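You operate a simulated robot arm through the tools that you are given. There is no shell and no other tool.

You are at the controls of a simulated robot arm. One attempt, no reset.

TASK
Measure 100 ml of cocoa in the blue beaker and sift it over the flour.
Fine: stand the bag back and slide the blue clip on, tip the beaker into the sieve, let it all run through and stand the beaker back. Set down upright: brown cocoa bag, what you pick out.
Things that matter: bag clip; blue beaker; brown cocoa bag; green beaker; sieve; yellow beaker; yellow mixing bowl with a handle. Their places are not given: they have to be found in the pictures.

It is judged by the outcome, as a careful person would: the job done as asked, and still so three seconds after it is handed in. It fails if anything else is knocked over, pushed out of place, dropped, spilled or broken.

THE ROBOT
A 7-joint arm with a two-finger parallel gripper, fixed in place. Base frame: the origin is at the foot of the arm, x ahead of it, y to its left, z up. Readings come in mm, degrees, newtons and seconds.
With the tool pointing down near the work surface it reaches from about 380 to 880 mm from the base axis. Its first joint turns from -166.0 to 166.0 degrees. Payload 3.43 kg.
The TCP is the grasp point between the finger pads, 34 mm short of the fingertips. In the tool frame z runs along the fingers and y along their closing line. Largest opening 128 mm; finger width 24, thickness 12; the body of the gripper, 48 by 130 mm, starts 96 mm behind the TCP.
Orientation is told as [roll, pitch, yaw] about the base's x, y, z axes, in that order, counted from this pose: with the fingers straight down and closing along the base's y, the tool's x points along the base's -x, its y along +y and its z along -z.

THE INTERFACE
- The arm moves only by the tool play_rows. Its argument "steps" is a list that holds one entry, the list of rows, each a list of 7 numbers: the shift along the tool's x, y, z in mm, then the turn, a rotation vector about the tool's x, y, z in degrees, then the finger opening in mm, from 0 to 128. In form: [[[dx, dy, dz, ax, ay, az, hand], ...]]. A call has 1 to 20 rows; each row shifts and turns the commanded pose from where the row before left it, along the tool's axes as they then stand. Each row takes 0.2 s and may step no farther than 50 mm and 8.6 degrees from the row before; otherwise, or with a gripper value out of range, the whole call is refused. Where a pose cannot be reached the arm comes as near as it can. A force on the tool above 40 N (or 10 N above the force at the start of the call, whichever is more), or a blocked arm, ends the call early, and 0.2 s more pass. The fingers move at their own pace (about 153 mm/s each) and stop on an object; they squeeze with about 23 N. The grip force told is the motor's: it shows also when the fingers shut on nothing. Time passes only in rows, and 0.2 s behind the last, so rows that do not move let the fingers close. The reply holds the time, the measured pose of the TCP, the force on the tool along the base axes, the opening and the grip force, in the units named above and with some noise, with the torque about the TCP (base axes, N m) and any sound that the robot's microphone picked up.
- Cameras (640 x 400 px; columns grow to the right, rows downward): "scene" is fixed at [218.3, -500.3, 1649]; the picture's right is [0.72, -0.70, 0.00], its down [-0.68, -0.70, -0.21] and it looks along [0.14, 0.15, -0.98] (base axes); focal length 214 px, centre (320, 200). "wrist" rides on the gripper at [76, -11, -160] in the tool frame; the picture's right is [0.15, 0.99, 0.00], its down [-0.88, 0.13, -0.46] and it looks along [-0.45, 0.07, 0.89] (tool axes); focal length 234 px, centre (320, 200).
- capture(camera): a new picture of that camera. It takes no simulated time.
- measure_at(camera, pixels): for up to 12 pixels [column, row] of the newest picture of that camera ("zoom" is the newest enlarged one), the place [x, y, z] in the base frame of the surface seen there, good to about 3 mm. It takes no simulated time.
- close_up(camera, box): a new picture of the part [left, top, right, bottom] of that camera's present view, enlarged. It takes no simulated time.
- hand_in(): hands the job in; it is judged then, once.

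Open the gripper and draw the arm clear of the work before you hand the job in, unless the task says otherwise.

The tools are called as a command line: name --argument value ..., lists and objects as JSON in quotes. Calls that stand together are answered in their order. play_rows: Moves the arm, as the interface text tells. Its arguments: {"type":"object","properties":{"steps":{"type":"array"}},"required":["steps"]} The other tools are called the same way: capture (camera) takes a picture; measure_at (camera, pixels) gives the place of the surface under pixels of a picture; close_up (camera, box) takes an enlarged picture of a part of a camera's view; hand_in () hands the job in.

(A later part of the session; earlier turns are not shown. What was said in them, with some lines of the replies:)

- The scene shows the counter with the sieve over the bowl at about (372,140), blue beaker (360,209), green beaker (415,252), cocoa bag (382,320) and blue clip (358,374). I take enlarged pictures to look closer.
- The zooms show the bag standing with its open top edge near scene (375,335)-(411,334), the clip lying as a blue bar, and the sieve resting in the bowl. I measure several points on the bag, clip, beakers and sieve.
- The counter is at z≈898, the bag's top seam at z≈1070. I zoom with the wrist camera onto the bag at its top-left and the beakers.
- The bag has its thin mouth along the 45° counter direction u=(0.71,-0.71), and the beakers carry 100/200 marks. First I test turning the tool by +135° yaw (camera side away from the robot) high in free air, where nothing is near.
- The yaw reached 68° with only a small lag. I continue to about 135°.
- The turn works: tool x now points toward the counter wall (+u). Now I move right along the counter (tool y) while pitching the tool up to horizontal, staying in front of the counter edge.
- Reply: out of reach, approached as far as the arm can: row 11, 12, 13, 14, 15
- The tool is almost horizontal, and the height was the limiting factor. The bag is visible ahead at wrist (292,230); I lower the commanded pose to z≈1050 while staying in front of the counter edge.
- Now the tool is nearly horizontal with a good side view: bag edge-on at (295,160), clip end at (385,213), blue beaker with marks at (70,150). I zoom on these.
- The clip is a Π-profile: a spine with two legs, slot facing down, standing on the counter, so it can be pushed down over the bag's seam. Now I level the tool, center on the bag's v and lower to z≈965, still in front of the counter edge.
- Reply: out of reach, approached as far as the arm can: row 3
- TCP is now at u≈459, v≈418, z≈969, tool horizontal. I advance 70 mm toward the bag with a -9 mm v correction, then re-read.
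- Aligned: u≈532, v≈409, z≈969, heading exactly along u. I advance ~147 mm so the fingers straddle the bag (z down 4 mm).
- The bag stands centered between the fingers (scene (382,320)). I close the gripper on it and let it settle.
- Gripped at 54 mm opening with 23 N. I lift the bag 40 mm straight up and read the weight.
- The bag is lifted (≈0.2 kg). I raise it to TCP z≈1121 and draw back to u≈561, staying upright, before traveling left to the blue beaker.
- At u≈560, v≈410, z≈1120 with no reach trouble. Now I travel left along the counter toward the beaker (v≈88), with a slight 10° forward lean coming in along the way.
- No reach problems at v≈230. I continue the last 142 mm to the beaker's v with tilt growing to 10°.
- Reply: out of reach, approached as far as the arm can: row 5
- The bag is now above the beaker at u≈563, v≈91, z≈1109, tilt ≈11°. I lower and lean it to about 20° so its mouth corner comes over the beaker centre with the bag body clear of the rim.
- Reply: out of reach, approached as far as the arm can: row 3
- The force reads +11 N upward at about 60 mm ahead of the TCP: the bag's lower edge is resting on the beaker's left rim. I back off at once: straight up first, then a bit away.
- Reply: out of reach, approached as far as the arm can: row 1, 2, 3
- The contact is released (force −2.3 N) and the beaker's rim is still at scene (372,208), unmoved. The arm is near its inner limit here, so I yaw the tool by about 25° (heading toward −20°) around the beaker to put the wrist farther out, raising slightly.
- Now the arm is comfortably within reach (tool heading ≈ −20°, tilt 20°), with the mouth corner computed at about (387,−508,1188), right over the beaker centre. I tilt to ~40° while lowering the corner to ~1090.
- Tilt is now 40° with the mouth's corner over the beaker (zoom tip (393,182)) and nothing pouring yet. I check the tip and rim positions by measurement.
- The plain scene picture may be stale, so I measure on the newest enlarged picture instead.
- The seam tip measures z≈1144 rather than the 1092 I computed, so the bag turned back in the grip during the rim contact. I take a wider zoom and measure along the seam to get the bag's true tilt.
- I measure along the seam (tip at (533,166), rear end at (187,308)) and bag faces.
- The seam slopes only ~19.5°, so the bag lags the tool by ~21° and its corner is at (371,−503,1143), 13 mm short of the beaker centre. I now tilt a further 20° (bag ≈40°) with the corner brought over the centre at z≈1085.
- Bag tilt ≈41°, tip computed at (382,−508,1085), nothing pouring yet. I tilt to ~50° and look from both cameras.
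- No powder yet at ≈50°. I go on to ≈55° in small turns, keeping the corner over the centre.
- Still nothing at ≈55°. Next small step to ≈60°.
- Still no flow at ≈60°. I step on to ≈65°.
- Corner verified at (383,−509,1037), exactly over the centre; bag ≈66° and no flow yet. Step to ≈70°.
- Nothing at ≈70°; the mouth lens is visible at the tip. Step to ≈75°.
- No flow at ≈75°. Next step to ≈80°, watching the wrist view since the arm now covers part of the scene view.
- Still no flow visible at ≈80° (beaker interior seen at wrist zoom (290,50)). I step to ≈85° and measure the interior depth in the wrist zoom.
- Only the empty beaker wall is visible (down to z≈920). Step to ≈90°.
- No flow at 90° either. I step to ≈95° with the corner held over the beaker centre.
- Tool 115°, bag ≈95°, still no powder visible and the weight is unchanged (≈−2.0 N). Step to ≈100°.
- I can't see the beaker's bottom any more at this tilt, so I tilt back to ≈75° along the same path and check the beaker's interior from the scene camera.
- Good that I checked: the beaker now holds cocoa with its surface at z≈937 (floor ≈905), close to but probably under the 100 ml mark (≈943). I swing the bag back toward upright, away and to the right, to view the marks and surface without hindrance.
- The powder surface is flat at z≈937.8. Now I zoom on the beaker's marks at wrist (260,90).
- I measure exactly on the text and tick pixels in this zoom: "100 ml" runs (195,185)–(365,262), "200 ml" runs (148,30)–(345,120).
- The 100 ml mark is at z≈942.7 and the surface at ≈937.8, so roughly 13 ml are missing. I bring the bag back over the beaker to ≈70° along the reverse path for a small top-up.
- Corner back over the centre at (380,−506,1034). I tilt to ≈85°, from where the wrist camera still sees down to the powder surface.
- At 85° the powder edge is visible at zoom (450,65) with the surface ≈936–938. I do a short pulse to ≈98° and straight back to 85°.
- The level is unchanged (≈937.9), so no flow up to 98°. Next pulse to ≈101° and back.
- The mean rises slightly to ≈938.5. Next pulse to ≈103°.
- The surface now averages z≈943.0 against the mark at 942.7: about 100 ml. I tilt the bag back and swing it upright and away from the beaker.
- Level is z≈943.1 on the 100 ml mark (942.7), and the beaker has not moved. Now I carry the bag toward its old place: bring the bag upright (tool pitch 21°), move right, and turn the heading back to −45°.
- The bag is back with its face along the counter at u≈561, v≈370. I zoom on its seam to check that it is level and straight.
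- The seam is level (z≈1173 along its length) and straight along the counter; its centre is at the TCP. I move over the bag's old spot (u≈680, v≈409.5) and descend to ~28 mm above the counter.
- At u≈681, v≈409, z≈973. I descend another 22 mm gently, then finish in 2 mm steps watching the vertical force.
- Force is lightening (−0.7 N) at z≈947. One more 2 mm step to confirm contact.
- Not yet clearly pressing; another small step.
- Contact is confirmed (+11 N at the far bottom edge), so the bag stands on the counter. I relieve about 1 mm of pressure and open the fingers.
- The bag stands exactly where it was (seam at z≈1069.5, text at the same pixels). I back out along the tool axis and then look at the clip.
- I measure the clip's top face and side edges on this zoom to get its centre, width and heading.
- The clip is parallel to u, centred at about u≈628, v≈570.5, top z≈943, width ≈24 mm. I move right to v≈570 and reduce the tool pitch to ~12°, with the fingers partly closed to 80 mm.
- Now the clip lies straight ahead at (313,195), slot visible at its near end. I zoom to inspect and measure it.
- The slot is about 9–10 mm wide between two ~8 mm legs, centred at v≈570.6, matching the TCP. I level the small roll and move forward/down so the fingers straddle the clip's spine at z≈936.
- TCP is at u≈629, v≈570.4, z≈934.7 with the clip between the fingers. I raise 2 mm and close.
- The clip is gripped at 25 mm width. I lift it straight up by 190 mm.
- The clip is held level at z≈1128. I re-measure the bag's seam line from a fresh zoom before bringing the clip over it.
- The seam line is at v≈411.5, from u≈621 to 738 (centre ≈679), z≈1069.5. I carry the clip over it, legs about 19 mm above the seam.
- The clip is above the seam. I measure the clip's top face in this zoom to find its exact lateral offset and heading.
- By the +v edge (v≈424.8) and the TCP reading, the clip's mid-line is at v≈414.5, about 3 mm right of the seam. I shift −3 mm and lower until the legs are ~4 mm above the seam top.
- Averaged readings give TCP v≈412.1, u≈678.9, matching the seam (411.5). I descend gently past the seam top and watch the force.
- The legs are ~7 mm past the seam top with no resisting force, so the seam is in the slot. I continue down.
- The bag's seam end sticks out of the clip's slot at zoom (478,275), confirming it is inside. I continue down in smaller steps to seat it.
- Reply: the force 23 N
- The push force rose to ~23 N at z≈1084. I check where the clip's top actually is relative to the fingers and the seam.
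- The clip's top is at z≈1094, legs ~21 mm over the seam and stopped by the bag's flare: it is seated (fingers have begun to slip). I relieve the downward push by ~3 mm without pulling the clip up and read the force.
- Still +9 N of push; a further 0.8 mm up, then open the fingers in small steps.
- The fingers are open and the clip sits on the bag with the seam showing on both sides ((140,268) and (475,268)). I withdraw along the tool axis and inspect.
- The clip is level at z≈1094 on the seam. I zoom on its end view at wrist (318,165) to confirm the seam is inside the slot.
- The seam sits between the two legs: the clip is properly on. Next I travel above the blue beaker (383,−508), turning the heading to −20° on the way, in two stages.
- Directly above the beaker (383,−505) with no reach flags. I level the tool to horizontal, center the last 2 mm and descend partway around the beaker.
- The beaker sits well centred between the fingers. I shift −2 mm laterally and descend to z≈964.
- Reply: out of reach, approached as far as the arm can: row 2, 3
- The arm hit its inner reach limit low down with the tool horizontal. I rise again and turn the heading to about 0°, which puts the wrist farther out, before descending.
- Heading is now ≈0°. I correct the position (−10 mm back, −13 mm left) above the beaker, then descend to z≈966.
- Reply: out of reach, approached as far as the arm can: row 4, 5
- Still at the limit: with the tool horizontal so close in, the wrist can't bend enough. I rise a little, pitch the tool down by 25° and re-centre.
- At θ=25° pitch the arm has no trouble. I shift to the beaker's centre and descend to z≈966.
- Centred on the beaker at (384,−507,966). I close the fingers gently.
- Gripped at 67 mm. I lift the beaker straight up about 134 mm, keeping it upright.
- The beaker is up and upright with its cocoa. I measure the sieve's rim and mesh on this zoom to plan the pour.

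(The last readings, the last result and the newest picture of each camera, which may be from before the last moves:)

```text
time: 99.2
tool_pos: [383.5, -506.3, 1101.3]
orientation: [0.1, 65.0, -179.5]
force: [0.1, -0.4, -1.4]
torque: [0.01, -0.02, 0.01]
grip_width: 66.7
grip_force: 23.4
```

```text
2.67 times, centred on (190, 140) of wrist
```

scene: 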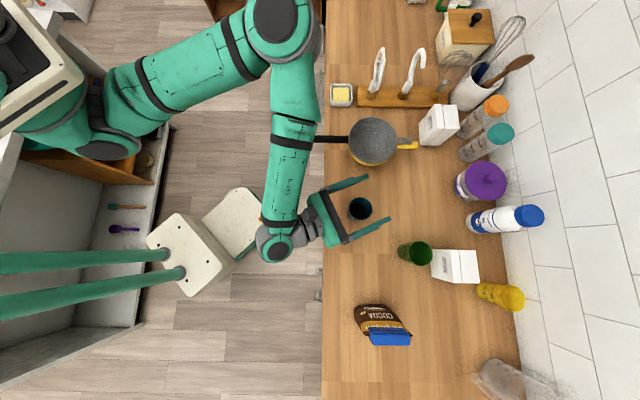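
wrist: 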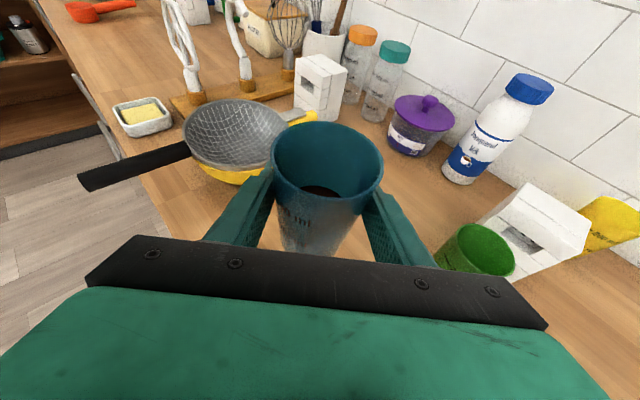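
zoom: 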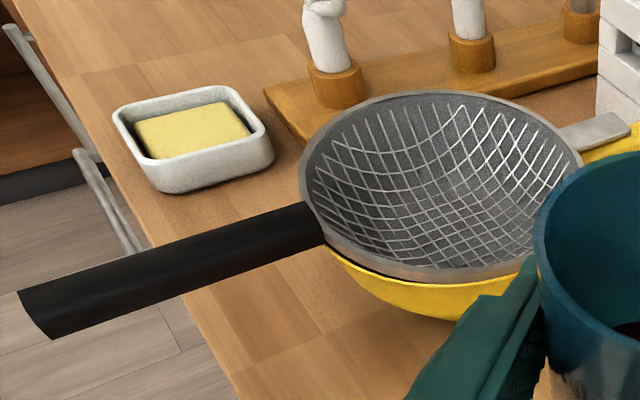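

Sieve centre ≈ (583,−376), rim z≈985–995, mesh bottom ≈937. Before pouring I check heights of the neighbours (white box, mixer tubes, jars) that the gripper body might come near.

capture --camera "scene"

measure_at --camera "scene" --pixels '[[379, 52], [381, 65], [376, 85], [415, 52], [424, 55], [406, 80], [440, 112], [430, 125], [450, 120], [497, 104], [502, 132], [488, 180]]'

```text
taken
```

scene: 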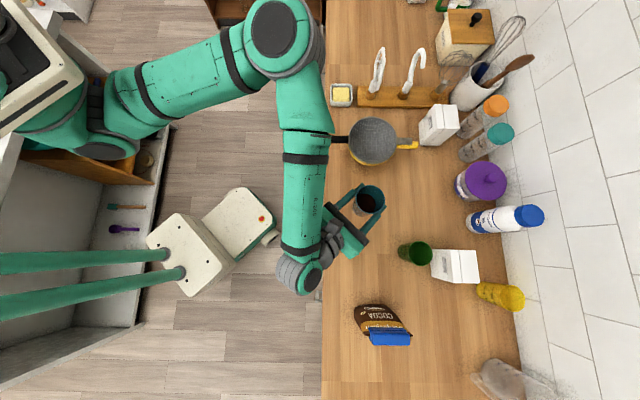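

```text
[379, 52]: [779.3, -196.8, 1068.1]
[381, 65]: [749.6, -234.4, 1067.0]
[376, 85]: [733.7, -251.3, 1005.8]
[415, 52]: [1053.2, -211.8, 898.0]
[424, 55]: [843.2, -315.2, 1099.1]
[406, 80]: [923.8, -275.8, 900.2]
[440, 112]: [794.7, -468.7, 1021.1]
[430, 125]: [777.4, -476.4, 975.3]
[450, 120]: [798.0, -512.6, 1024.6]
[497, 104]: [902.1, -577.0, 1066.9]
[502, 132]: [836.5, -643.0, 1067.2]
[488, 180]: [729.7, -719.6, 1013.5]
```

The neighbours are clear of the planned gripper path (tubes at y>−251, box top z≈1024). I carry the upright beaker over the sieve's near side, at about (538,−376,1101).

play_rows --steps '[[[6, -12, 13, 0, 0, 0, 45], [10.9, -21.7, 23.4, 0, 0, 0, 45], [10.9, -21.7, 23.4, 0, 0, 0, 45], [10.9, -21.7, 23.4, 0, 0, 0, 45], [10.9, -21.7, 23.4, 0, 0, 0, 45], [10.9, -21.7, 23.4, 0, 0, 0, 45], [5, -9.8, 10.5, 0, 0, 0, 45], [0, 0, 0, 0, 0, 0, 45], [0, 0, 0, 0, 0, 0, 45]]]'

capture --camera "wrist"

capture --camera "scene"

```text
time: 101.2
tool_pos: [539.5, -375.4, 1101.7]
orientation: [0.2, 65.0, -179.5]
force: [-0.3, 1.0, -1.6]
torque: [0.02, 0.01, 0.02]
grip_width: 66.8
grip_force: 22.4
```

```text
taken
```

wrist: 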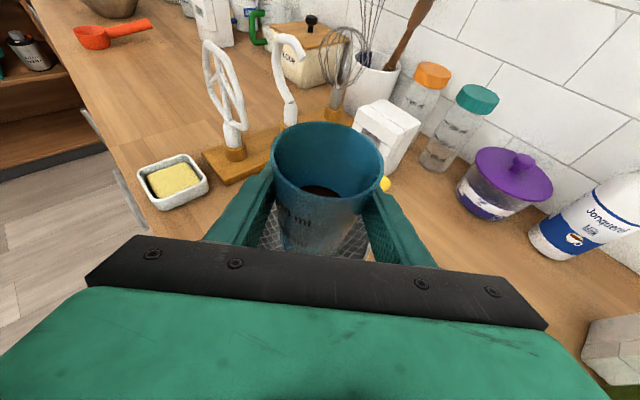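

```text
taken
```

scene: 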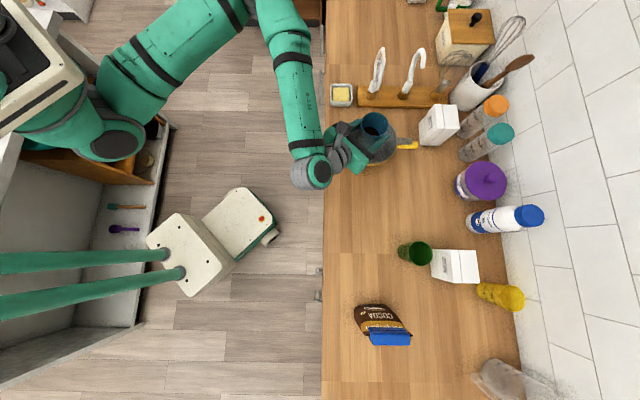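

Over the sieve at (539.5,−375.4,1101.7). I begin tilting: to about 60° while lowering so that the lip stays over the mesh and the wall clears the rim.

play_rows --steps '[[[-2.6, 0, -2.1, 0, -6, 0, 45], [-2.8, 0, -1.8, 0, -6, 0, 45], [-3, 0, -1.5, 0, -6, 0, 45], [-3.1, 0, -1.2, 0, -6, 0, 45], [-3.2, 0, -0.8, 0, -6, 0, 45], [-3.6, 0, 4.6, 0, -6, 0, 45], [-3.1, 0, 4.9, 0, -6, 0, 45], [-2.5, 0, 5.2, 0, -6, 0, 45], [0, 0, 0, 0, 0, 0, 45], [0, 0, 0, 0, 0, 0, 45]]]'

capture --camera "wrist"

close_up --camera "scene" --box '[320, 90, 430, 180]'

```text
time: 103.4
tool_pos: [523.9, -375.0, 1075.3]
orientation: [0.1, 16.9, -179.6]
force: [0.5, -0.3, -0.2]
torque: [0.0, 0.0, 0.01]
grip_width: 66.5
grip_force: 23.1
```

```text
taken
```

wrist: 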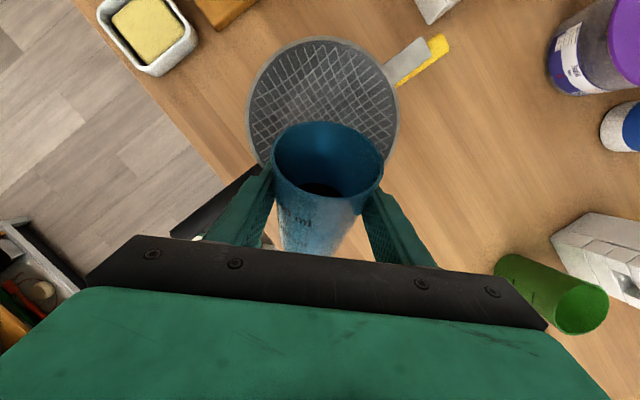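

```text
4.44 times, centred on (375, 135) of scene
```

zoom: 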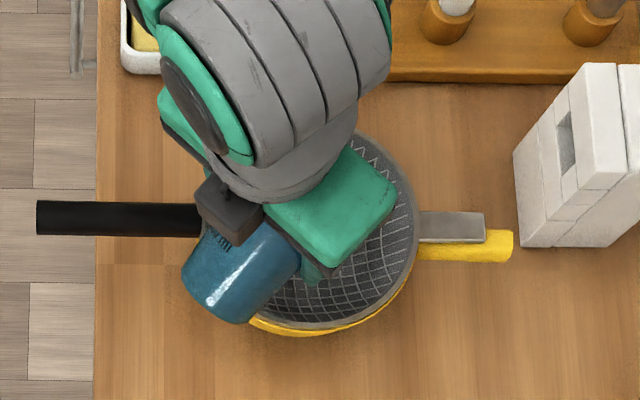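

At 48° tilt the lip is over the mesh centre (wrist (328,122)) and the cocoa is still inside. I continue to ~72° in moderate steps.

play_rows --steps '[[[-1.9, 0, 4.6, 0, -6, 0, 45], [-1.4, 0, 4.8, 0, -6, 0, 45], [1.4, 0, 3.1, 0, -6, 0, 45], [1.7, 0, 3, 0, -6, 0, 45], [0, 0, 0, 0, 0, 0, 45], [0, 0, 0, 0, 0, 0, 45]]]'

capture --camera "wrist"

```text
time: 104.8
tool_pos: [527.0, -375.0, 1060.0]
orientation: [0.1, -7.1, -179.7]
force: [-0.5, -0.7, -0.2]
torque: [0.03, -0.02, -0.02]
grip_width: 66.8
grip_force: 22.7
```

```text
taken
```

wrist: 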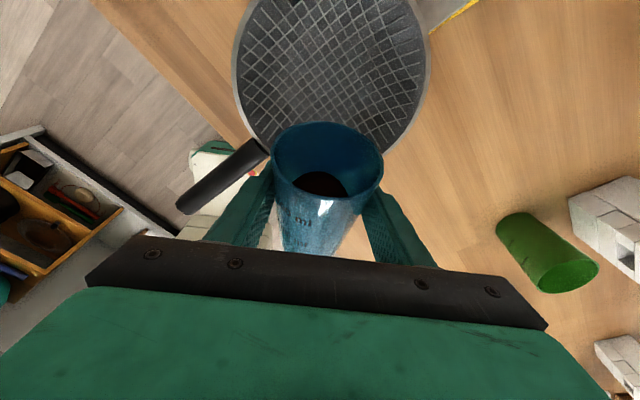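

At 72° the cocoa is sliding toward the lower wall. I continue slowly to ~84°, keeping the lip over the mesh.

play_rows --steps '[[[1.5, 0, 2.4, 0, -3, 0, 45], [1.5, 0, 2.4, 0, -3, 0, 45], [1.7, 0, 1.5, 0, -3, 0, 45], [1.7, 0, 1.5, 0, -3, 0, 45], [0, 0, 0, 0, 0, 0, 45]]]'

capture --camera "wrist"

```text
time: 106.0
tool_pos: [530.9, -375.0, 1050.4]
orientation: [0.1, -19.1, -179.6]
force: [-0.4, -0.1, -1.1]
torque: [-0.02, -0.03, 0.0]
grip_width: 66.8
grip_force: 22.7
```

```text
taken
```

wrist: 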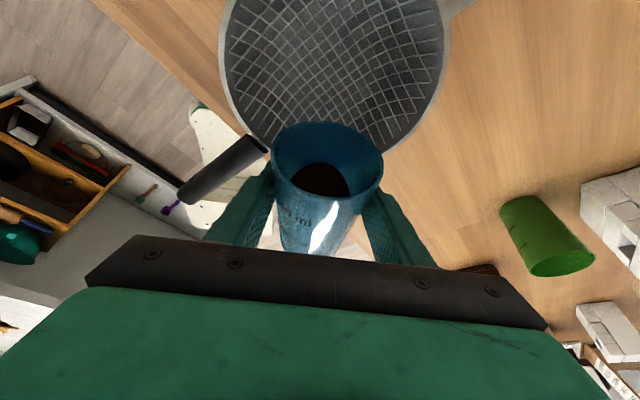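

Still nothing leaves at 84°. I go on to ~96° in 3° steps.

play_rows --steps '[[[2, 0, -1.3, 0, -3, 0, 45], [2, 0, -1.3, 0, -3, 0, 45], [1.5, 0, -1.1, 0, -3, 0, 45], [1.5, 0, -1.1, 0, -3, 0, 45], [0, 0, 0, 0, 0, 0, 45]]]'

capture --camera "wrist"

```text
time: 107.2
tool_pos: [539.9, -374.6, 1051.4]
orientation: [0.1, -31.1, -179.7]
force: [-0.8, -0.6, -0.6]
torque: [0.0, -0.01, -0.02]
grip_width: 66.8
grip_force: 23.2
```

```text
taken
```

wrist: 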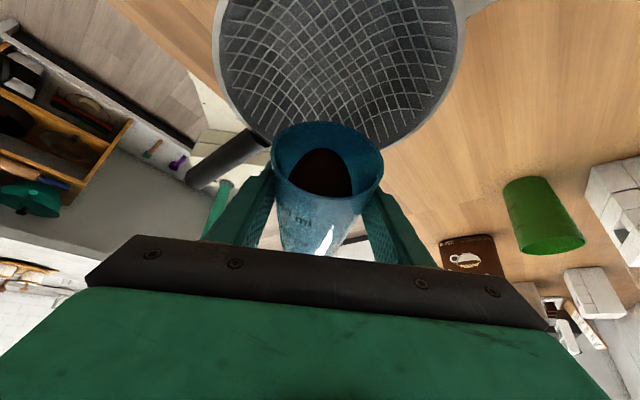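

At 96° the cocoa has reached toward the mouth, not flowing yet. I tilt to ~105° in 3° steps.

play_rows --steps '[[[1, 0, -1.8, 0, -3, 0, 45], [1, 0, -1.8, 0, -3, 0, 45], [1.2, 0, -2.1, 0, -3, 0, 45], [0, 0, 0, 0, 0, 0, 45]]]'

capture --camera "wrist"

capture --camera "scene"

```text
time: 108.2
tool_pos: [545.1, -374.8, 1055.4]
orientation: [0.1, -40.1, -179.6]
force: [0.3, -0.6, -1.4]
torque: [0.01, -0.02, 0.0]
grip_width: 66.6
grip_force: 23.7
```

```text
taken
```

wrist: 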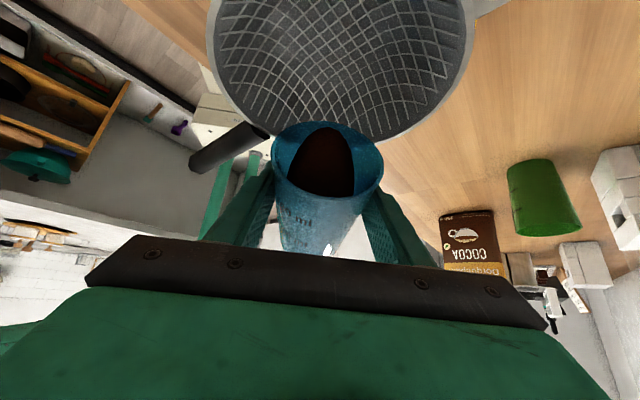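

```text
taken
```

scene: 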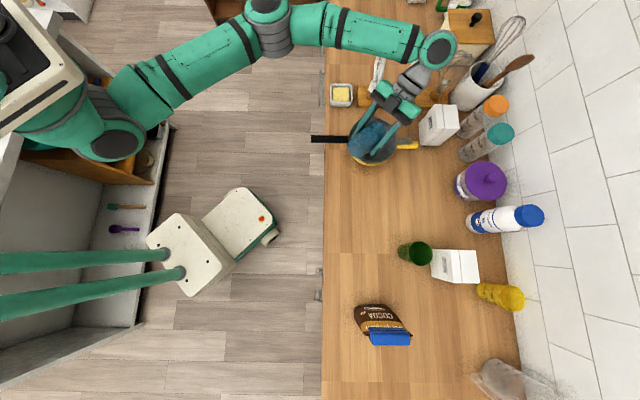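

The powder is at the lip at 105°. The forearm now passes over the mixer tubes near scene (378,70), so I check its height there before going on.

measure_at --camera "scene" --pixels '[[340, 25], [370, 35], [400, 42], [438, 47], [440, 65], [415, 78], [408, 88], [390, 105], [380, 70], [375, 78], [447, 85], [420, 60]]'

close_up --camera "scene" --box '[330, 20, 470, 180]'

```text
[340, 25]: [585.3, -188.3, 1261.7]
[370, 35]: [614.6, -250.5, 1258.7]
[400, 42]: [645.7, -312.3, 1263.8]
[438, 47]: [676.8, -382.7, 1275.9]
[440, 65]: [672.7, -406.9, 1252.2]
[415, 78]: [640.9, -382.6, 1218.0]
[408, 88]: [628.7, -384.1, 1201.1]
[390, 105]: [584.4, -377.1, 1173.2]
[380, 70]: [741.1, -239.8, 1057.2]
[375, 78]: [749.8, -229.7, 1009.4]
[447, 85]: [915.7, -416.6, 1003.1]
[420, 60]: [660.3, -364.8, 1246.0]
```

```text
2.50 times, centred on (400, 100) of scene
```

zoom: 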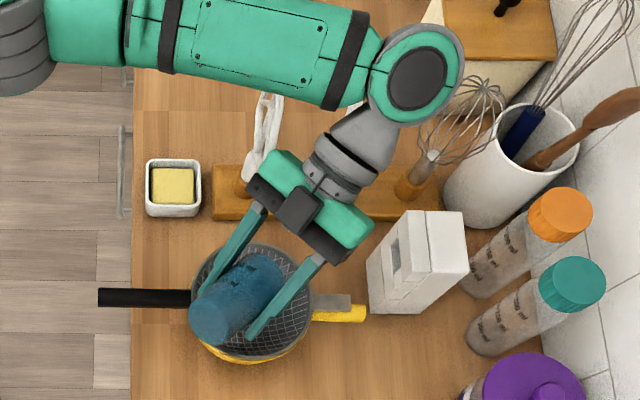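

The forearm (underside ≥1160 mm, x≈615 at y=−250) is well clear of the tubes. I tilt on to ~111°.

play_rows --steps '[[[1.5, 0, -2.1, 0, -3, 0, 45], [1.5, 0, -2.1, 0, -3, 0, 45], [0, 0, 0, 0, 0, 0, 45]]]'

capture --camera "wrist"

close_up --camera "scene" --box '[330, 100, 430, 180]'

```text
time: 109.0
tool_pos: [549.1, -375.6, 1057.0]
orientation: [0.1, -46.0, -179.8]
force: [0.2, -0.2, -1.1]
torque: [-0.02, -0.01, 0.01]
grip_width: 66.7
grip_force: 23.0
```

```text
taken
```

wrist: 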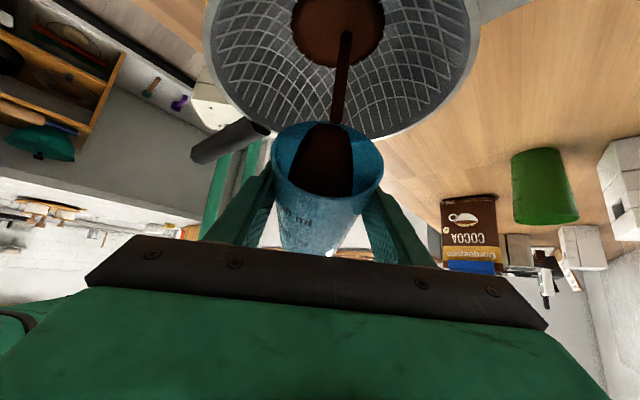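

```text
5.00 times, centred on (380, 140) of scene
```

zoom: 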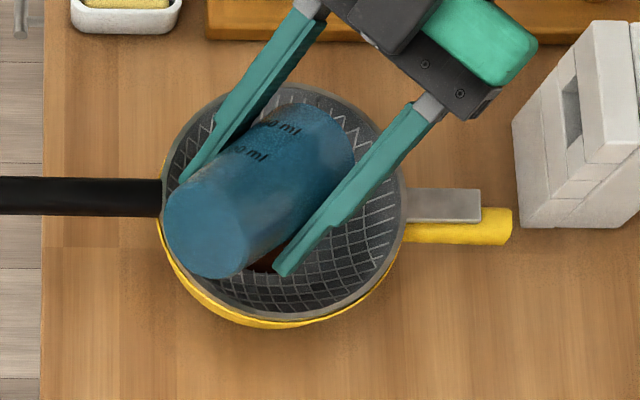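

Cocoa is flowing in a thin stream onto the middle of the mesh (wrist (340,30)). I hold here for a moment and watch.

play_rows --steps '[[[0, 0, 0, 0, 0, 0, 45], [0, 0, 0, 0, 0, 0, 45], [0, 0, 0, 0, 0, 0, 45], [0, 0, 0, 0, 0, 0, 45]]]'

capture --camera "wrist"

close_up --camera "scene" --box '[330, 100, 430, 180]'

```text
time: 110.0
tool_pos: [550.2, -374.9, 1056.0]
orientation: [0.2, -46.1, -179.7]
force: [-0.4, -0.3, -1.3]
torque: [0.0, 0.0, 0.04]
grip_width: 66.9
grip_force: 23.1
```

```text
taken
```

wrist: 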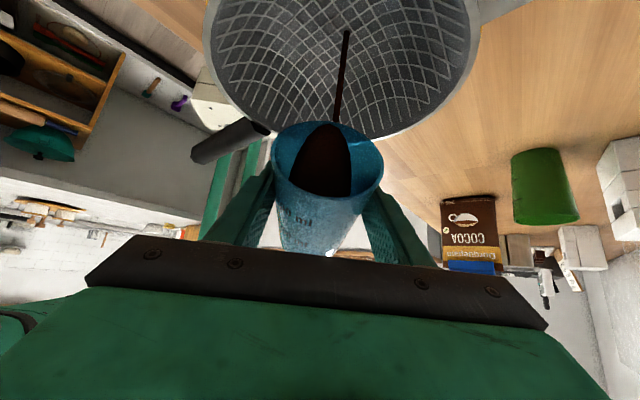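

```text
5.00 times, centred on (380, 140) of scene
```

zoom: 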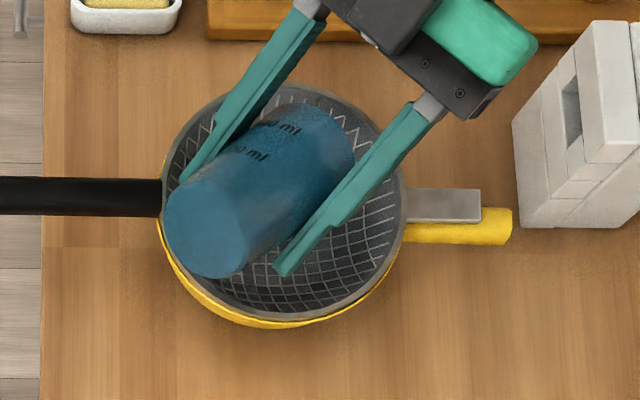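

The cocoa passes through the mesh by itself and the stream has thinned. I tilt on to ~117° and hold a moment.

play_rows --steps '[[[0.6, 0, -2.7, 0, -3, 0, 45], [0.6, 0, -2.7, 0, -3, 0, 45], [0, 0, 0, 0, 0, 0, 45], [0, 0, 0, 0, 0, 0, 45], [0, 0, 0, 0, 0, 0, 45]]]'

capture --camera "wrist"

```text
time: 111.2
tool_pos: [554.6, -375.6, 1058.7]
orientation: [0.1, -51.9, -179.8]
force: [1.1, 0.1, 0.0]
torque: [0.0, -0.04, -0.01]
grip_width: 66.4
grip_force: 22.6
```

```text
taken
```

wrist: 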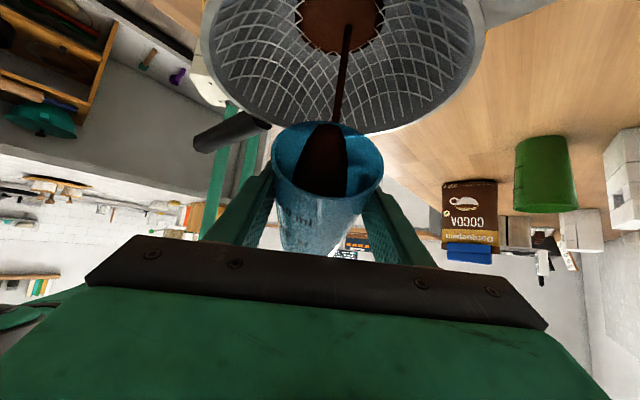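

The stream lands well inside the mesh. I tilt on to ~123° and hold.

play_rows --steps '[[[0.9, 0, -2.7, 0, -3, 0, 45], [0.9, 0, -2.7, 0, -3, 0, 45], [0, 0, 0, 0, 0, 0, 45], [0, 0, 0, 0, 0, 0, 45], [0, 0, 0, 0, 0, 0, 45]]]'

capture --camera "wrist"

```text
time: 112.4
tool_pos: [550.3, -374.5, 1054.6]
orientation: [-1.0, -57.3, -179.8]
force: [-0.5, -0.3, -0.2]
torque: [0.01, -0.02, -0.02]
grip_width: 66.4
grip_force: 22.3
out of reach, approached as far as the arm can: row 2
```

```text
taken
```

wrist: 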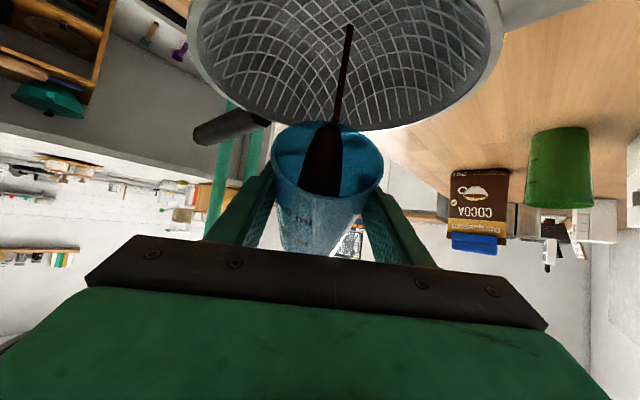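

The arm met its reach limit at ~122°, still pouring fine. I shift the beaker a little toward me (still over the mesh) while tilting on to ~130°.

play_rows --steps '[[[-3.4, 0, 2.2, 0, -2, 0, 45], [-3.4, 0, 2.2, 0, -3, 0, 45], [0, 0, 0, 0, -3, 0, 45], [0, 0, 0, 0, 0, 0, 45], [0, 0, 0, 0, 0, 0, 45], [0, 0, 0, 0, 0, 0, 45]]]'

capture --camera "wrist"

close_up --camera "scene" --box '[330, 20, 470, 180]'

```text
time: 113.8
tool_pos: [531.4, -366.1, 1067.0]
orientation: [1.6, -64.9, 179.7]
force: [0.7, 0.3, -0.5]
torque: [-0.01, -0.01, 0.01]
grip_width: 65.9
grip_force: 22.9
out of reach, approached as far as the arm can: row 2, 3
```

```text
taken
```

wrist: 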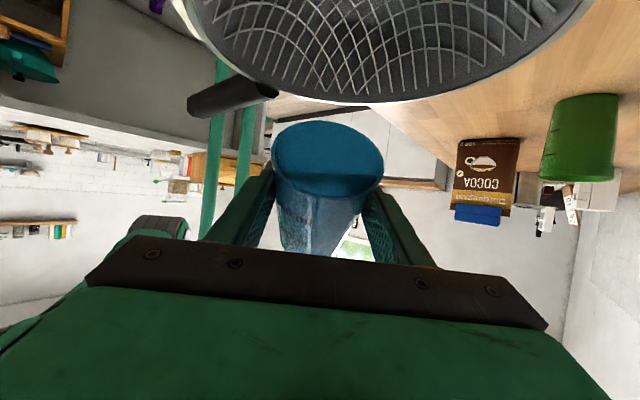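

```text
2.50 times, centred on (400, 100) of scene
```

zoom: 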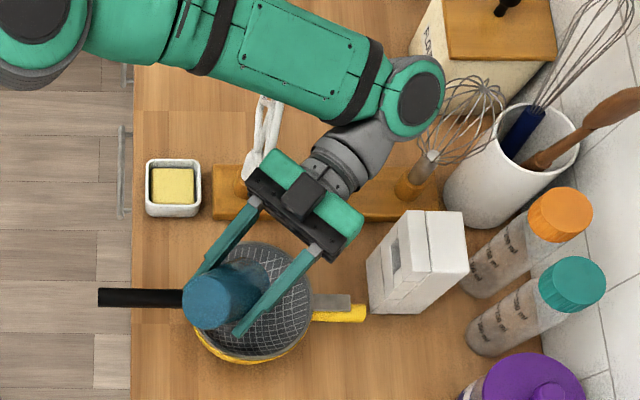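

The beaker's inside now looks clean blue. I zoom into it and into the sieve to check for leftovers or spills.

close_up --camera "wrist" --box '[260, 110, 400, 210]'

close_up --camera "wrist" --box '[180, 0, 600, 130]'

close_up --camera "scene" --box '[330, 100, 430, 180]'

```text
4.00 times, centred on (330, 160) of wrist
```

zoom: 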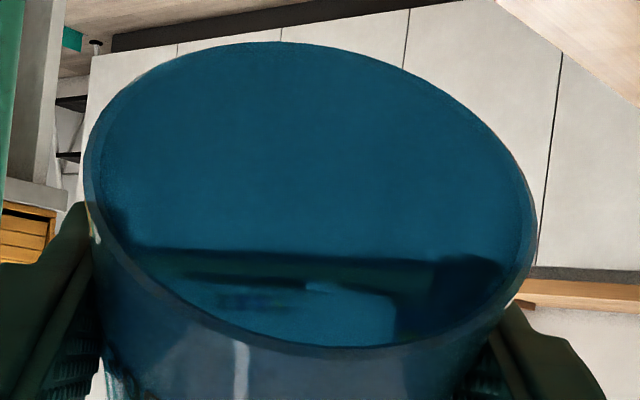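

```text
1.52 times, centred on (390, 65) of wrist
```

zoom: 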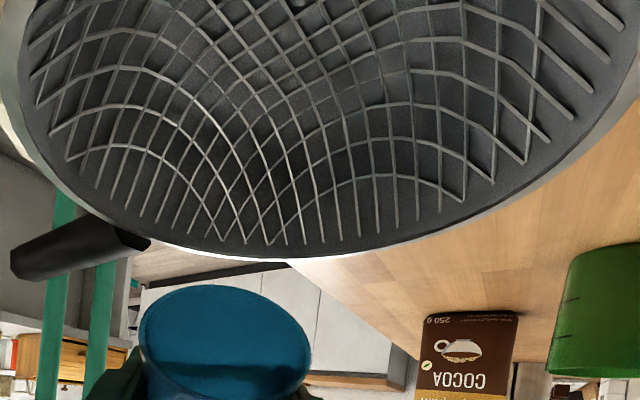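

```text
5.00 times, centred on (380, 140) of scene
```

zoom: 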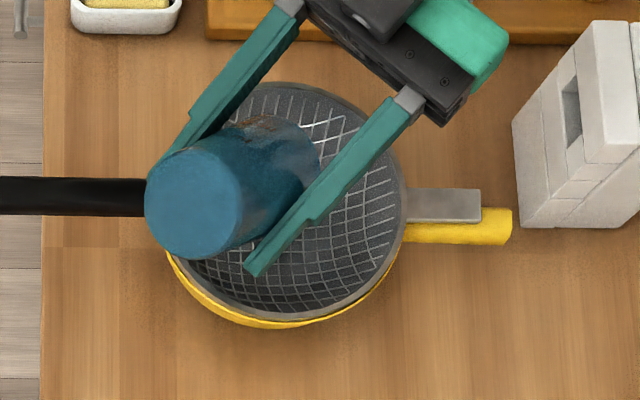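

The beaker looks empty and the mesh is clear, nothing on the counter. I hold briefly to let the last grains fall, then start swinging it back up with extra height.

play_rows --steps '[[[0, 0, 0, 0, 0, 0, 45], [0, 0, 0, 0, 0, 0, 45], [0, 0, 0, 0, 0, 0, 45], [-5.9, 0, -2.7, 0, 6, 0, 45], [-5.6, 0, -3.3, 0, 6, 0, 45], [-5.2, 0, -3.9, 0, 6, 0, 45], [-4.8, 0, -4.4, 0, 6, 0, 45], [-4.3, 0, -4.9, 0, 6, 0, 45], [-3.7, 0, -5.3, 0, 6, 0, 45], [0, 0, 0, 0, 0, 0, 45]]]'

capture --camera "wrist"

```text
time: 116.0
tool_pos: [530.5, -365.4, 1105.8]
orientation: [0.2, -29.9, -179.7]
force: [0.3, -0.2, 0.2]
torque: [-0.02, 0.01, 0.02]
grip_width: 66.0
grip_force: 22.7
```

```text
taken
```

wrist: 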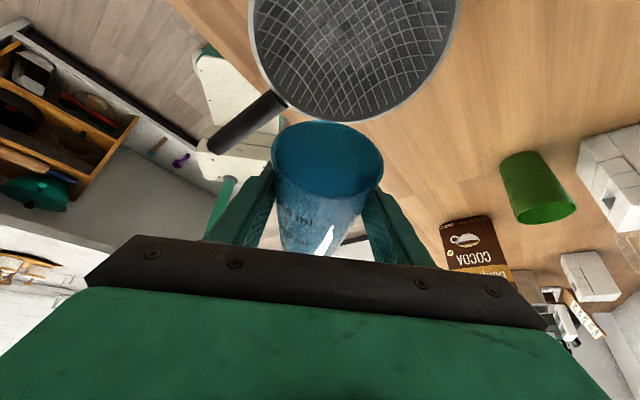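

The beaker is empty and the mesh clear. I rotate the beaker back upright in place at z≈1106.

play_rows --steps '[[[0, 0, 0, 0, 8.5, 0, 45], [0, 0, 0, 0, 8.5, 0, 45], [0, 0, 0, 0, 8.5, 0, 45], [0, 0, 0, 0, 8.5, 0, 45], [0, 0, 0, 0, 8.5, 0, 45], [0, 0, 0, 0, 8.5, 0, 45], [0, 0, 0, 0, 8.5, 0, 45], [0, 0, 0, 0, 8.5, 0, 45], [0, 0, 0, 0, 8.5, 0, 45], [0, 0, 0, 0, 8.5, 0, 45], [0, 0, 0, 0, 8.5, 0, 45], [0, 0, 0, 0, 1.4, 0, 45], [0, 0, 0, 0, 0, 0, 45], [0, 0, 0, 0, 0, 0, 45]]]'

capture --camera "wrist"

close_up --camera "scene" --box '[310, 80, 450, 200]'

```text
time: 119.0
tool_pos: [532.0, -365.1, 1106.7]
orientation: [0.2, 65.0, -179.6]
force: [0.4, -0.8, -1.2]
torque: [-0.03, 0.02, 0.03]
grip_width: 66.2
grip_force: 22.7
```

```text
taken
```

wrist: 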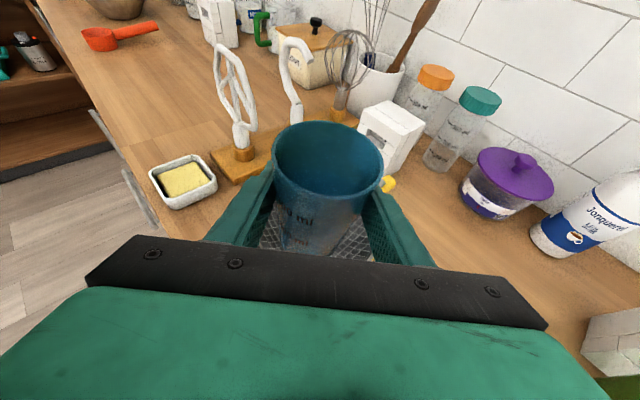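

```text
3.33 times, centred on (380, 140) of scene
```

zoom: 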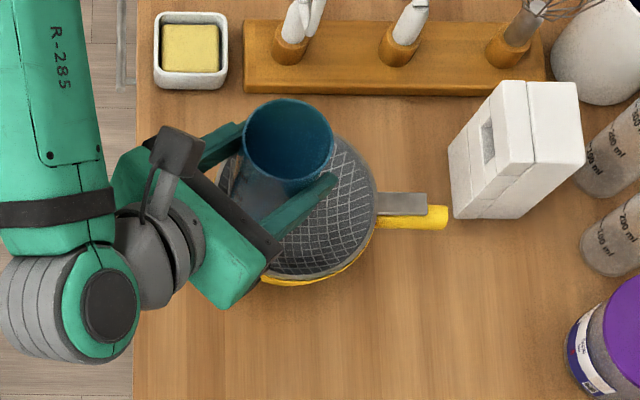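

The beaker is upright and empty. The grip width shrank by ~1 mm, so I measure the rim to see whether the beaker shifted in the fingers.

measure_at --camera "zoom" --pixels '[[246, 140], [332, 140], [289, 101], [289, 184], [260, 112], [318, 112], [290, 150], [300, 165], [275, 140]]'

close_up --camera "scene" --box '[355, 108, 395, 142]'

```text
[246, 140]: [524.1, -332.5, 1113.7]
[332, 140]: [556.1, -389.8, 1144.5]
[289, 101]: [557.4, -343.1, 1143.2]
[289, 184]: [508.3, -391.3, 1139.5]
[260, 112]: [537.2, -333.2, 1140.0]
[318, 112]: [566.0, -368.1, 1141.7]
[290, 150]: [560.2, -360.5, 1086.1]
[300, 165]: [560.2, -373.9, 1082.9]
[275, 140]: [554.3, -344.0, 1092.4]
```

```text
11.76 times, centred on (375, 125) of scene
```

zoom: 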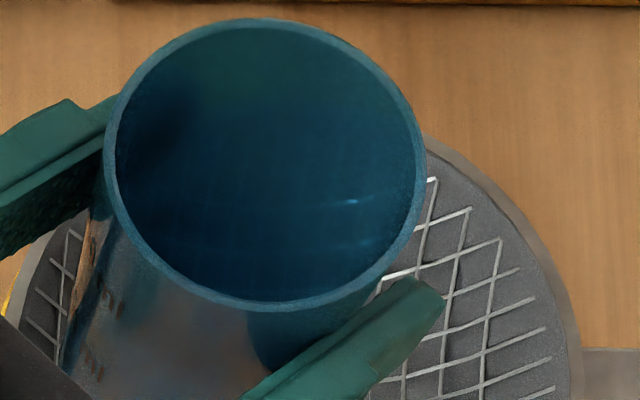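

I measure around the rim in this sharper zoom to get its centre, height and any tilt.

measure_at --camera "zoom" --pixels '[[265, 22], [420, 175], [265, 306], [111, 150], [165, 55], [375, 75], [150, 255], [385, 265], [220, 26], [415, 130], [200, 293], [330, 296]]'

measure_at --camera "zoom" --pixels '[[265, 22], [420, 175], [265, 306], [111, 150], [165, 55], [375, 75], [150, 255], [385, 265], [220, 26], [415, 130], [200, 293], [330, 296]]'

```text
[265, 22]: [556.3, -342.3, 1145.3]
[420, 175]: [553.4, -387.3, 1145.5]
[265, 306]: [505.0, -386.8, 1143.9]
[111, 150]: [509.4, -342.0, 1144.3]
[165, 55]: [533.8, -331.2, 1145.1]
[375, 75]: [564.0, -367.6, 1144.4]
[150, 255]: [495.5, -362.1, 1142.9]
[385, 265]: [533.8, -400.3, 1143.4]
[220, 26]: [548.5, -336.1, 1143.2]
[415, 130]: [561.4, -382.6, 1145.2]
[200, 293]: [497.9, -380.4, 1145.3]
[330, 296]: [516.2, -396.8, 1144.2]
```

```text
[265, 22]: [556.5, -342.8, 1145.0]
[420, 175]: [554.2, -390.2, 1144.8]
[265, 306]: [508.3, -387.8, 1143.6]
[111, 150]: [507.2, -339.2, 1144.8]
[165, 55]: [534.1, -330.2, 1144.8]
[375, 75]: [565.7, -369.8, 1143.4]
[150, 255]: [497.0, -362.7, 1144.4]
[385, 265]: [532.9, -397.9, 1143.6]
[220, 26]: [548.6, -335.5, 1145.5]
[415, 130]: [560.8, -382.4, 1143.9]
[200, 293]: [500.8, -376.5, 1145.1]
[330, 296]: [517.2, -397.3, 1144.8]
```

The beaker hasn't shifted (rim level at TCP+37.8, centred). I carry it back along the same way to above its old place (384,−507).

play_rows --steps '[[[-5.2, 11.9, -11.2, 0, 0, 0, 45], [-10.4, 23.7, -22.3, 0, 0, 0, 45], [-10.4, 23.7, -22.3, 0, 0, 0, 45], [-10.4, 23.7, -22.3, 0, 0, 0, 45], [-10.4, 23.7, -22.3, 0, 0, 0, 45], [-10.4, 23.7, -22.3, 0, 0, 0, 45], [-5.2, 11.9, -11.2, 0, 0, 0, 45], [0, 0, 0, 0, 0, 0, 45], [0, 0, 0, 0, 0, 0, 45]]]'

close_up --camera "scene" --box '[310, 80, 450, 200]'

capture --camera "wrist"

```text
time: 121.0
tool_pos: [384.5, -506.8, 1106.0]
orientation: [0.2, 64.9, -179.5]
force: [-0.8, -0.9, -0.6]
torque: [0.02, -0.02, 0.01]
grip_width: 65.9
grip_force: 22.5
```

```text
3.33 times, centred on (380, 140) of scene
```

zoom: 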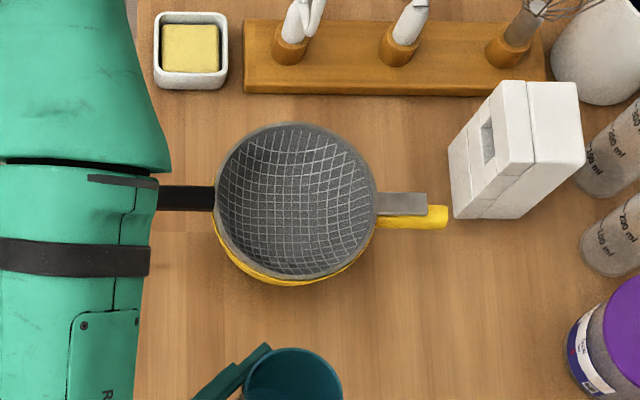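

```text
taken
```

wrist: 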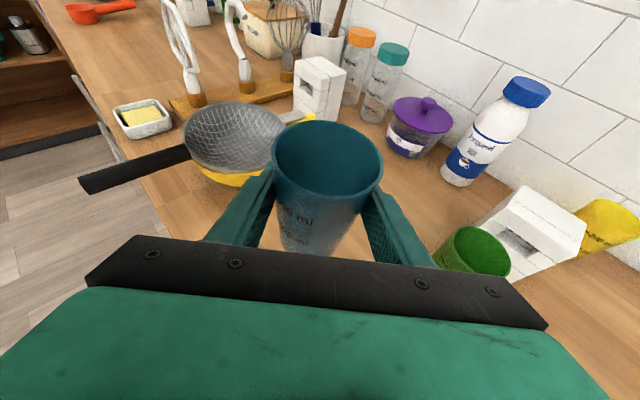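

The mesh is clean and there's no spill around the bowl. I descend with the beaker to ~9 mm above the counter.

play_rows --steps '[[[-10, 0.7, 4.6, 0, 0, 0, 45], [-19.7, 0, 9.2, 0, 0, 0, 45], [-19.7, 0, 9.2, 0, 0, 0, 45], [-19.7, 0, 9.2, 0, 0, 0, 45], [-19.7, 0, 9.2, 0, 0, 0, 45], [-19.7, 0, 9.2, 0, 0, 0, 45], [-9, 0, 4.2, 0, 0, 0, 45], [0, 0, 0, 0, 0, 0, 45], [0, 0, 0, 0, 0, 0, 45]]]'

close_up --camera "scene" --box '[335, 185, 385, 230]'

measure_at --camera "zoom" --pixels '[[320, 112], [425, 205], [330, 312], [226, 205], [250, 140], [400, 140], [250, 280], [400, 280]]'

```text
time: 123.0
tool_pos: [385.2, -508.0, 977.2]
orientation: [0.1, 64.9, -179.4]
force: [-0.6, -0.3, 0.0]
torque: [-0.04, -0.01, -0.03]
grip_width: 66.1
grip_force: 23.3
```

```text
8.89 times, centred on (360, 208) of scene
```

zoom: 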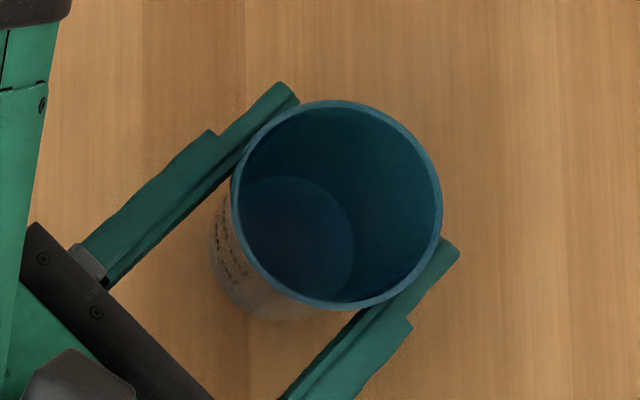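

```text
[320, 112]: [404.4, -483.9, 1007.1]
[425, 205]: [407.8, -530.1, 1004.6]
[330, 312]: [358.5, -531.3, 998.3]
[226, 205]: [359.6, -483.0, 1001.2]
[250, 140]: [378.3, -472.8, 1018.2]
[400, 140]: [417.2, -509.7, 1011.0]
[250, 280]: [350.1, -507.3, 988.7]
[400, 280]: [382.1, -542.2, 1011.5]
```

Beaker right above its place (rim ≈1014). I lower the last centimetre in small steps while watching the force.

play_rows --steps '[[[-3.6, 0, 1.7, 0, 0, 0, 45], [-2.7, 0, 1.3, 0, 0, 0, 45], [0, 0, 0, 0, 0, 0, 45], [0, 0, 0, 0, 0, 0, 45]]]'

play_rows --steps '[[[-1.8, 0, 0.8, 0, 0, 0, 45], [0, 0, 0, 0, 0, 0, 45]]]'

play_rows --steps '[[[-1.8, 0, 0.8, 0, 0, 0, 45], [0, 0, 0, 0, 0, 0, 45]]]'

```text
time: 124.0
tool_pos: [385.6, -508.7, 970.4]
orientation: [0.2, 64.9, -179.6]
force: [0.2, 0.4, -0.2]
torque: [0.01, 0.02, 0.05]
grip_width: 66.1
grip_force: 23.0
```

```text
time: 124.6
tool_pos: [385.0, -508.9, 969.2]
orientation: [0.1, 64.8, -179.6]
force: [-0.3, -0.2, -1.5]
torque: [0.0, 0.02, 0.0]
grip_width: 66.3
grip_force: 23.0
```

```text
time: 125.2
tool_pos: [385.6, -507.3, 967.5]
orientation: [0.3, 65.0, -179.3]
force: [-0.3, 1.3, 3.8]
torque: [-0.13, 0.02, 0.0]
grip_width: 66.2
grip_force: 22.9
```

Contact (+3.8 N) at z≈967.5: the beaker stands on the counter. I open the fingers gradually.

play_rows --steps '[[[0, 0, 0, 0, 0, 0, 66], [0, 0, 0, 0, 0, 0, 75], [0, 0, 0, 0, 0, 0, 90], [0, 0, 0, 0, 0, 0, 105], [0, 0, 0, 0, 0, 0, 105]]]'

close_up --camera "scene" --box '[335, 185, 385, 230]'

capture --camera "wrist"

```text
time: 126.4
tool_pos: [384.4, -507.7, 966.5]
orientation: [0.2, 64.9, -179.4]
force: [0.0, -0.3, -0.2]
torque: [0.01, -0.02, -0.02]
grip_width: 105.1
grip_force: 0.0
```

```text
8.89 times, centred on (360, 208) of scene
```

zoom: 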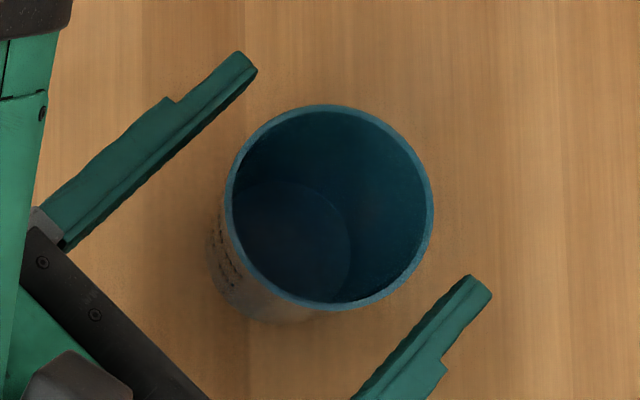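

```text
taken
```

wrist: 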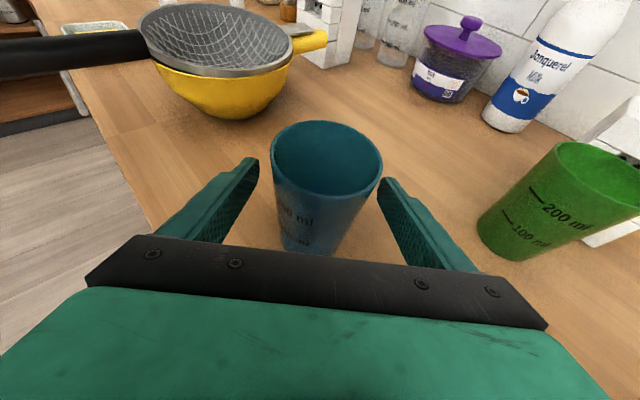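

The beaker stands empty in its old place (rim within ~1–2 mm of the original pixels). I withdraw straight up, then back away from the counter.

play_rows --steps '[[[13.6, 0, -6.3, 0, 0, 0, 110], [22.7, 0, -10.6, 0, 0, 0, 110], [22.7, 0, -10.6, 0, 0, 0, 110], [22.7, 0, -10.6, 0, 0, 0, 110], [22.7, 0, -10.6, 0, 0, 0, 110], [22.7, 0, -10.6, 0, 0, 0, 110], [22.7, 0, -10.6, 0, 0, 0, 110], [0, 0, 0, 0, -5, 0, 110], [0, 0, -30, 0, -5, 0, 110], [0, 0, -30, 0, -5, 0, 110], [0, 0, -30, 0, -5, 0, 110], [0, 0, -30, 0, -5, 0, 110], [0, 0, 0, 0, 0, 0, 110]]]'

capture --camera "scene"

capture --camera "wrist"

```text
time: 129.2
tool_pos: [289.8, -509.4, 1205.0]
orientation: [0.0, 39.8, -179.5]
force: [-0.9, 0.6, 0.4]
torque: [0.01, -0.01, 0.01]
grip_width: 110.1
grip_force: 0.1
```

```text
taken
```

scene: 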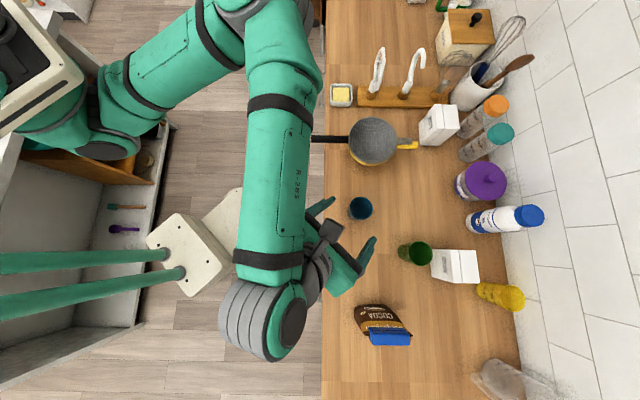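

```text
taken
```

wrist: 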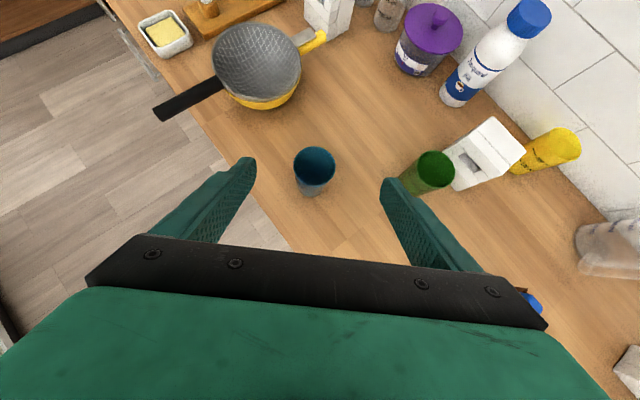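

All objects stand in place. I draw the arm farther back over the floor and take final close-ups of the sieve, the bag with its clip, and the beaker.

play_rows --steps '[[[-15, -20, -13, 0, -4, 0, 110], [-15, -25, -13, 0, -4, 0, 110], [-15, -25, -13, 0, -4, 0, 110], [-15, -25, -13, 0, -4, 0, 110], [-15, -25, -13, 0, -4, 0, 110], [0, 0, 0, 0, 0, 0, 110], [0, 0, 0, 0, 0, 0, 110]]]'

close_up --camera "scene" --box '[320, 95, 430, 185]'

close_up --camera "scene" --box '[345, 295, 425, 355]'

close_up --camera "scene" --box '[320, 180, 440, 270]'

capture --camera "scene"

```text
time: 130.8
tool_pos: [190.6, -388.7, 1208.5]
orientation: [-0.6, 17.7, -179.9]
force: [-0.7, 0.5, 0.9]
torque: [0.0, 0.0, -0.03]
grip_width: 110.0
grip_force: 0.1
```

```text
4.44 times, centred on (375, 140) of scene
```

zoom: 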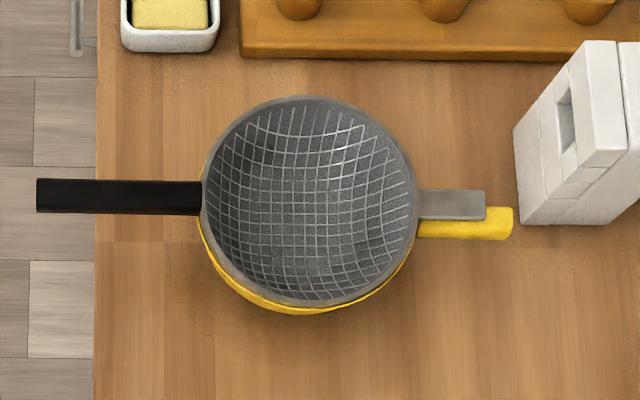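

```text
6.67 times, centred on (385, 325) of scene
```

zoom: 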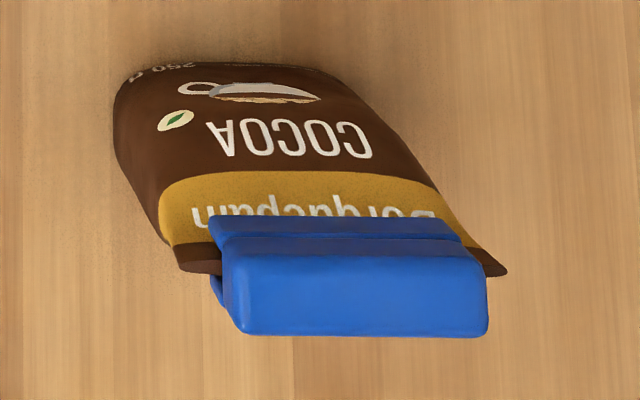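

```text
4.44 times, centred on (380, 225) of scene
```

zoom: 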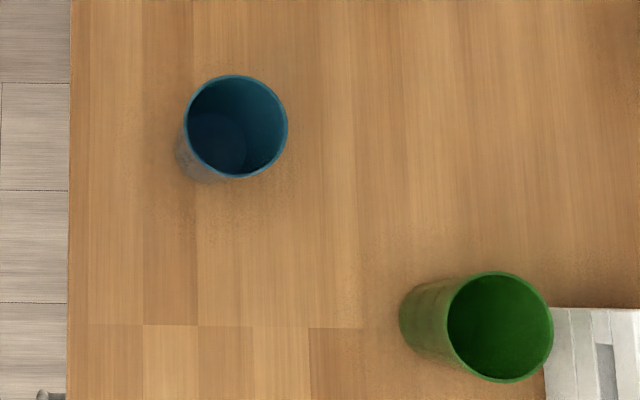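

```text
taken
```

scene: 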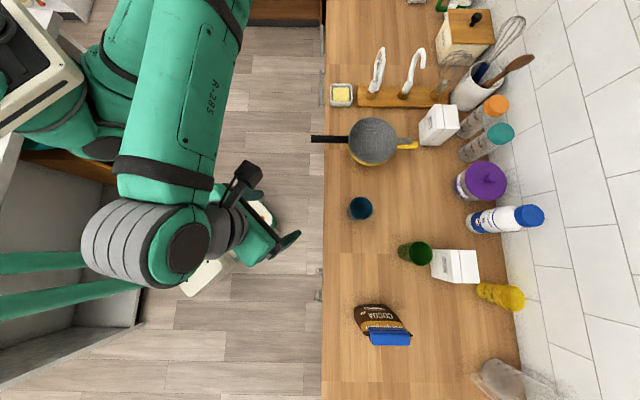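

Everything checks out. The mesh is clean, the clip sits fully on the seam of the upright bag, and the beaker stands empty in its place. Nothing is disturbed or spilled, the gripper is open and the arm is clear of the counter, so I hand in the job.

hand_in

```text
The job is handed in.
```

I measured the cocoa in the blue beaker and tipped it through the sieve into the bowl. The job is handed in; no verdict has come back.

- **Measure:** the cocoa surface in the beaker averaged z ≈ 943.1 mm, against 942.7 mm for the middle of the 100 ml mark.
- **Bag and clip:** the bag stands upright about 2 mm from where it was. The blue clip is pushed fully onto its top seam and sits level.
- **Sifting:** I poured onto the middle of the mesh and the cocoa ran through by itself. The mesh and the beaker both looked empty afterwards. I could not see into the bowl under the sieve.
- **Beaker:** it stands upright and empty, within about 2 mm of its old place.

On the way to pouring, the bag touched the beaker's rim once with about 11 N. The beaker did not move, but the bag turned about 21° in the fingers, and I allowed for that afterwards.

In the last pictures nothing was spilled or knocked over. The gripper was open and the arm was clear of the counter.
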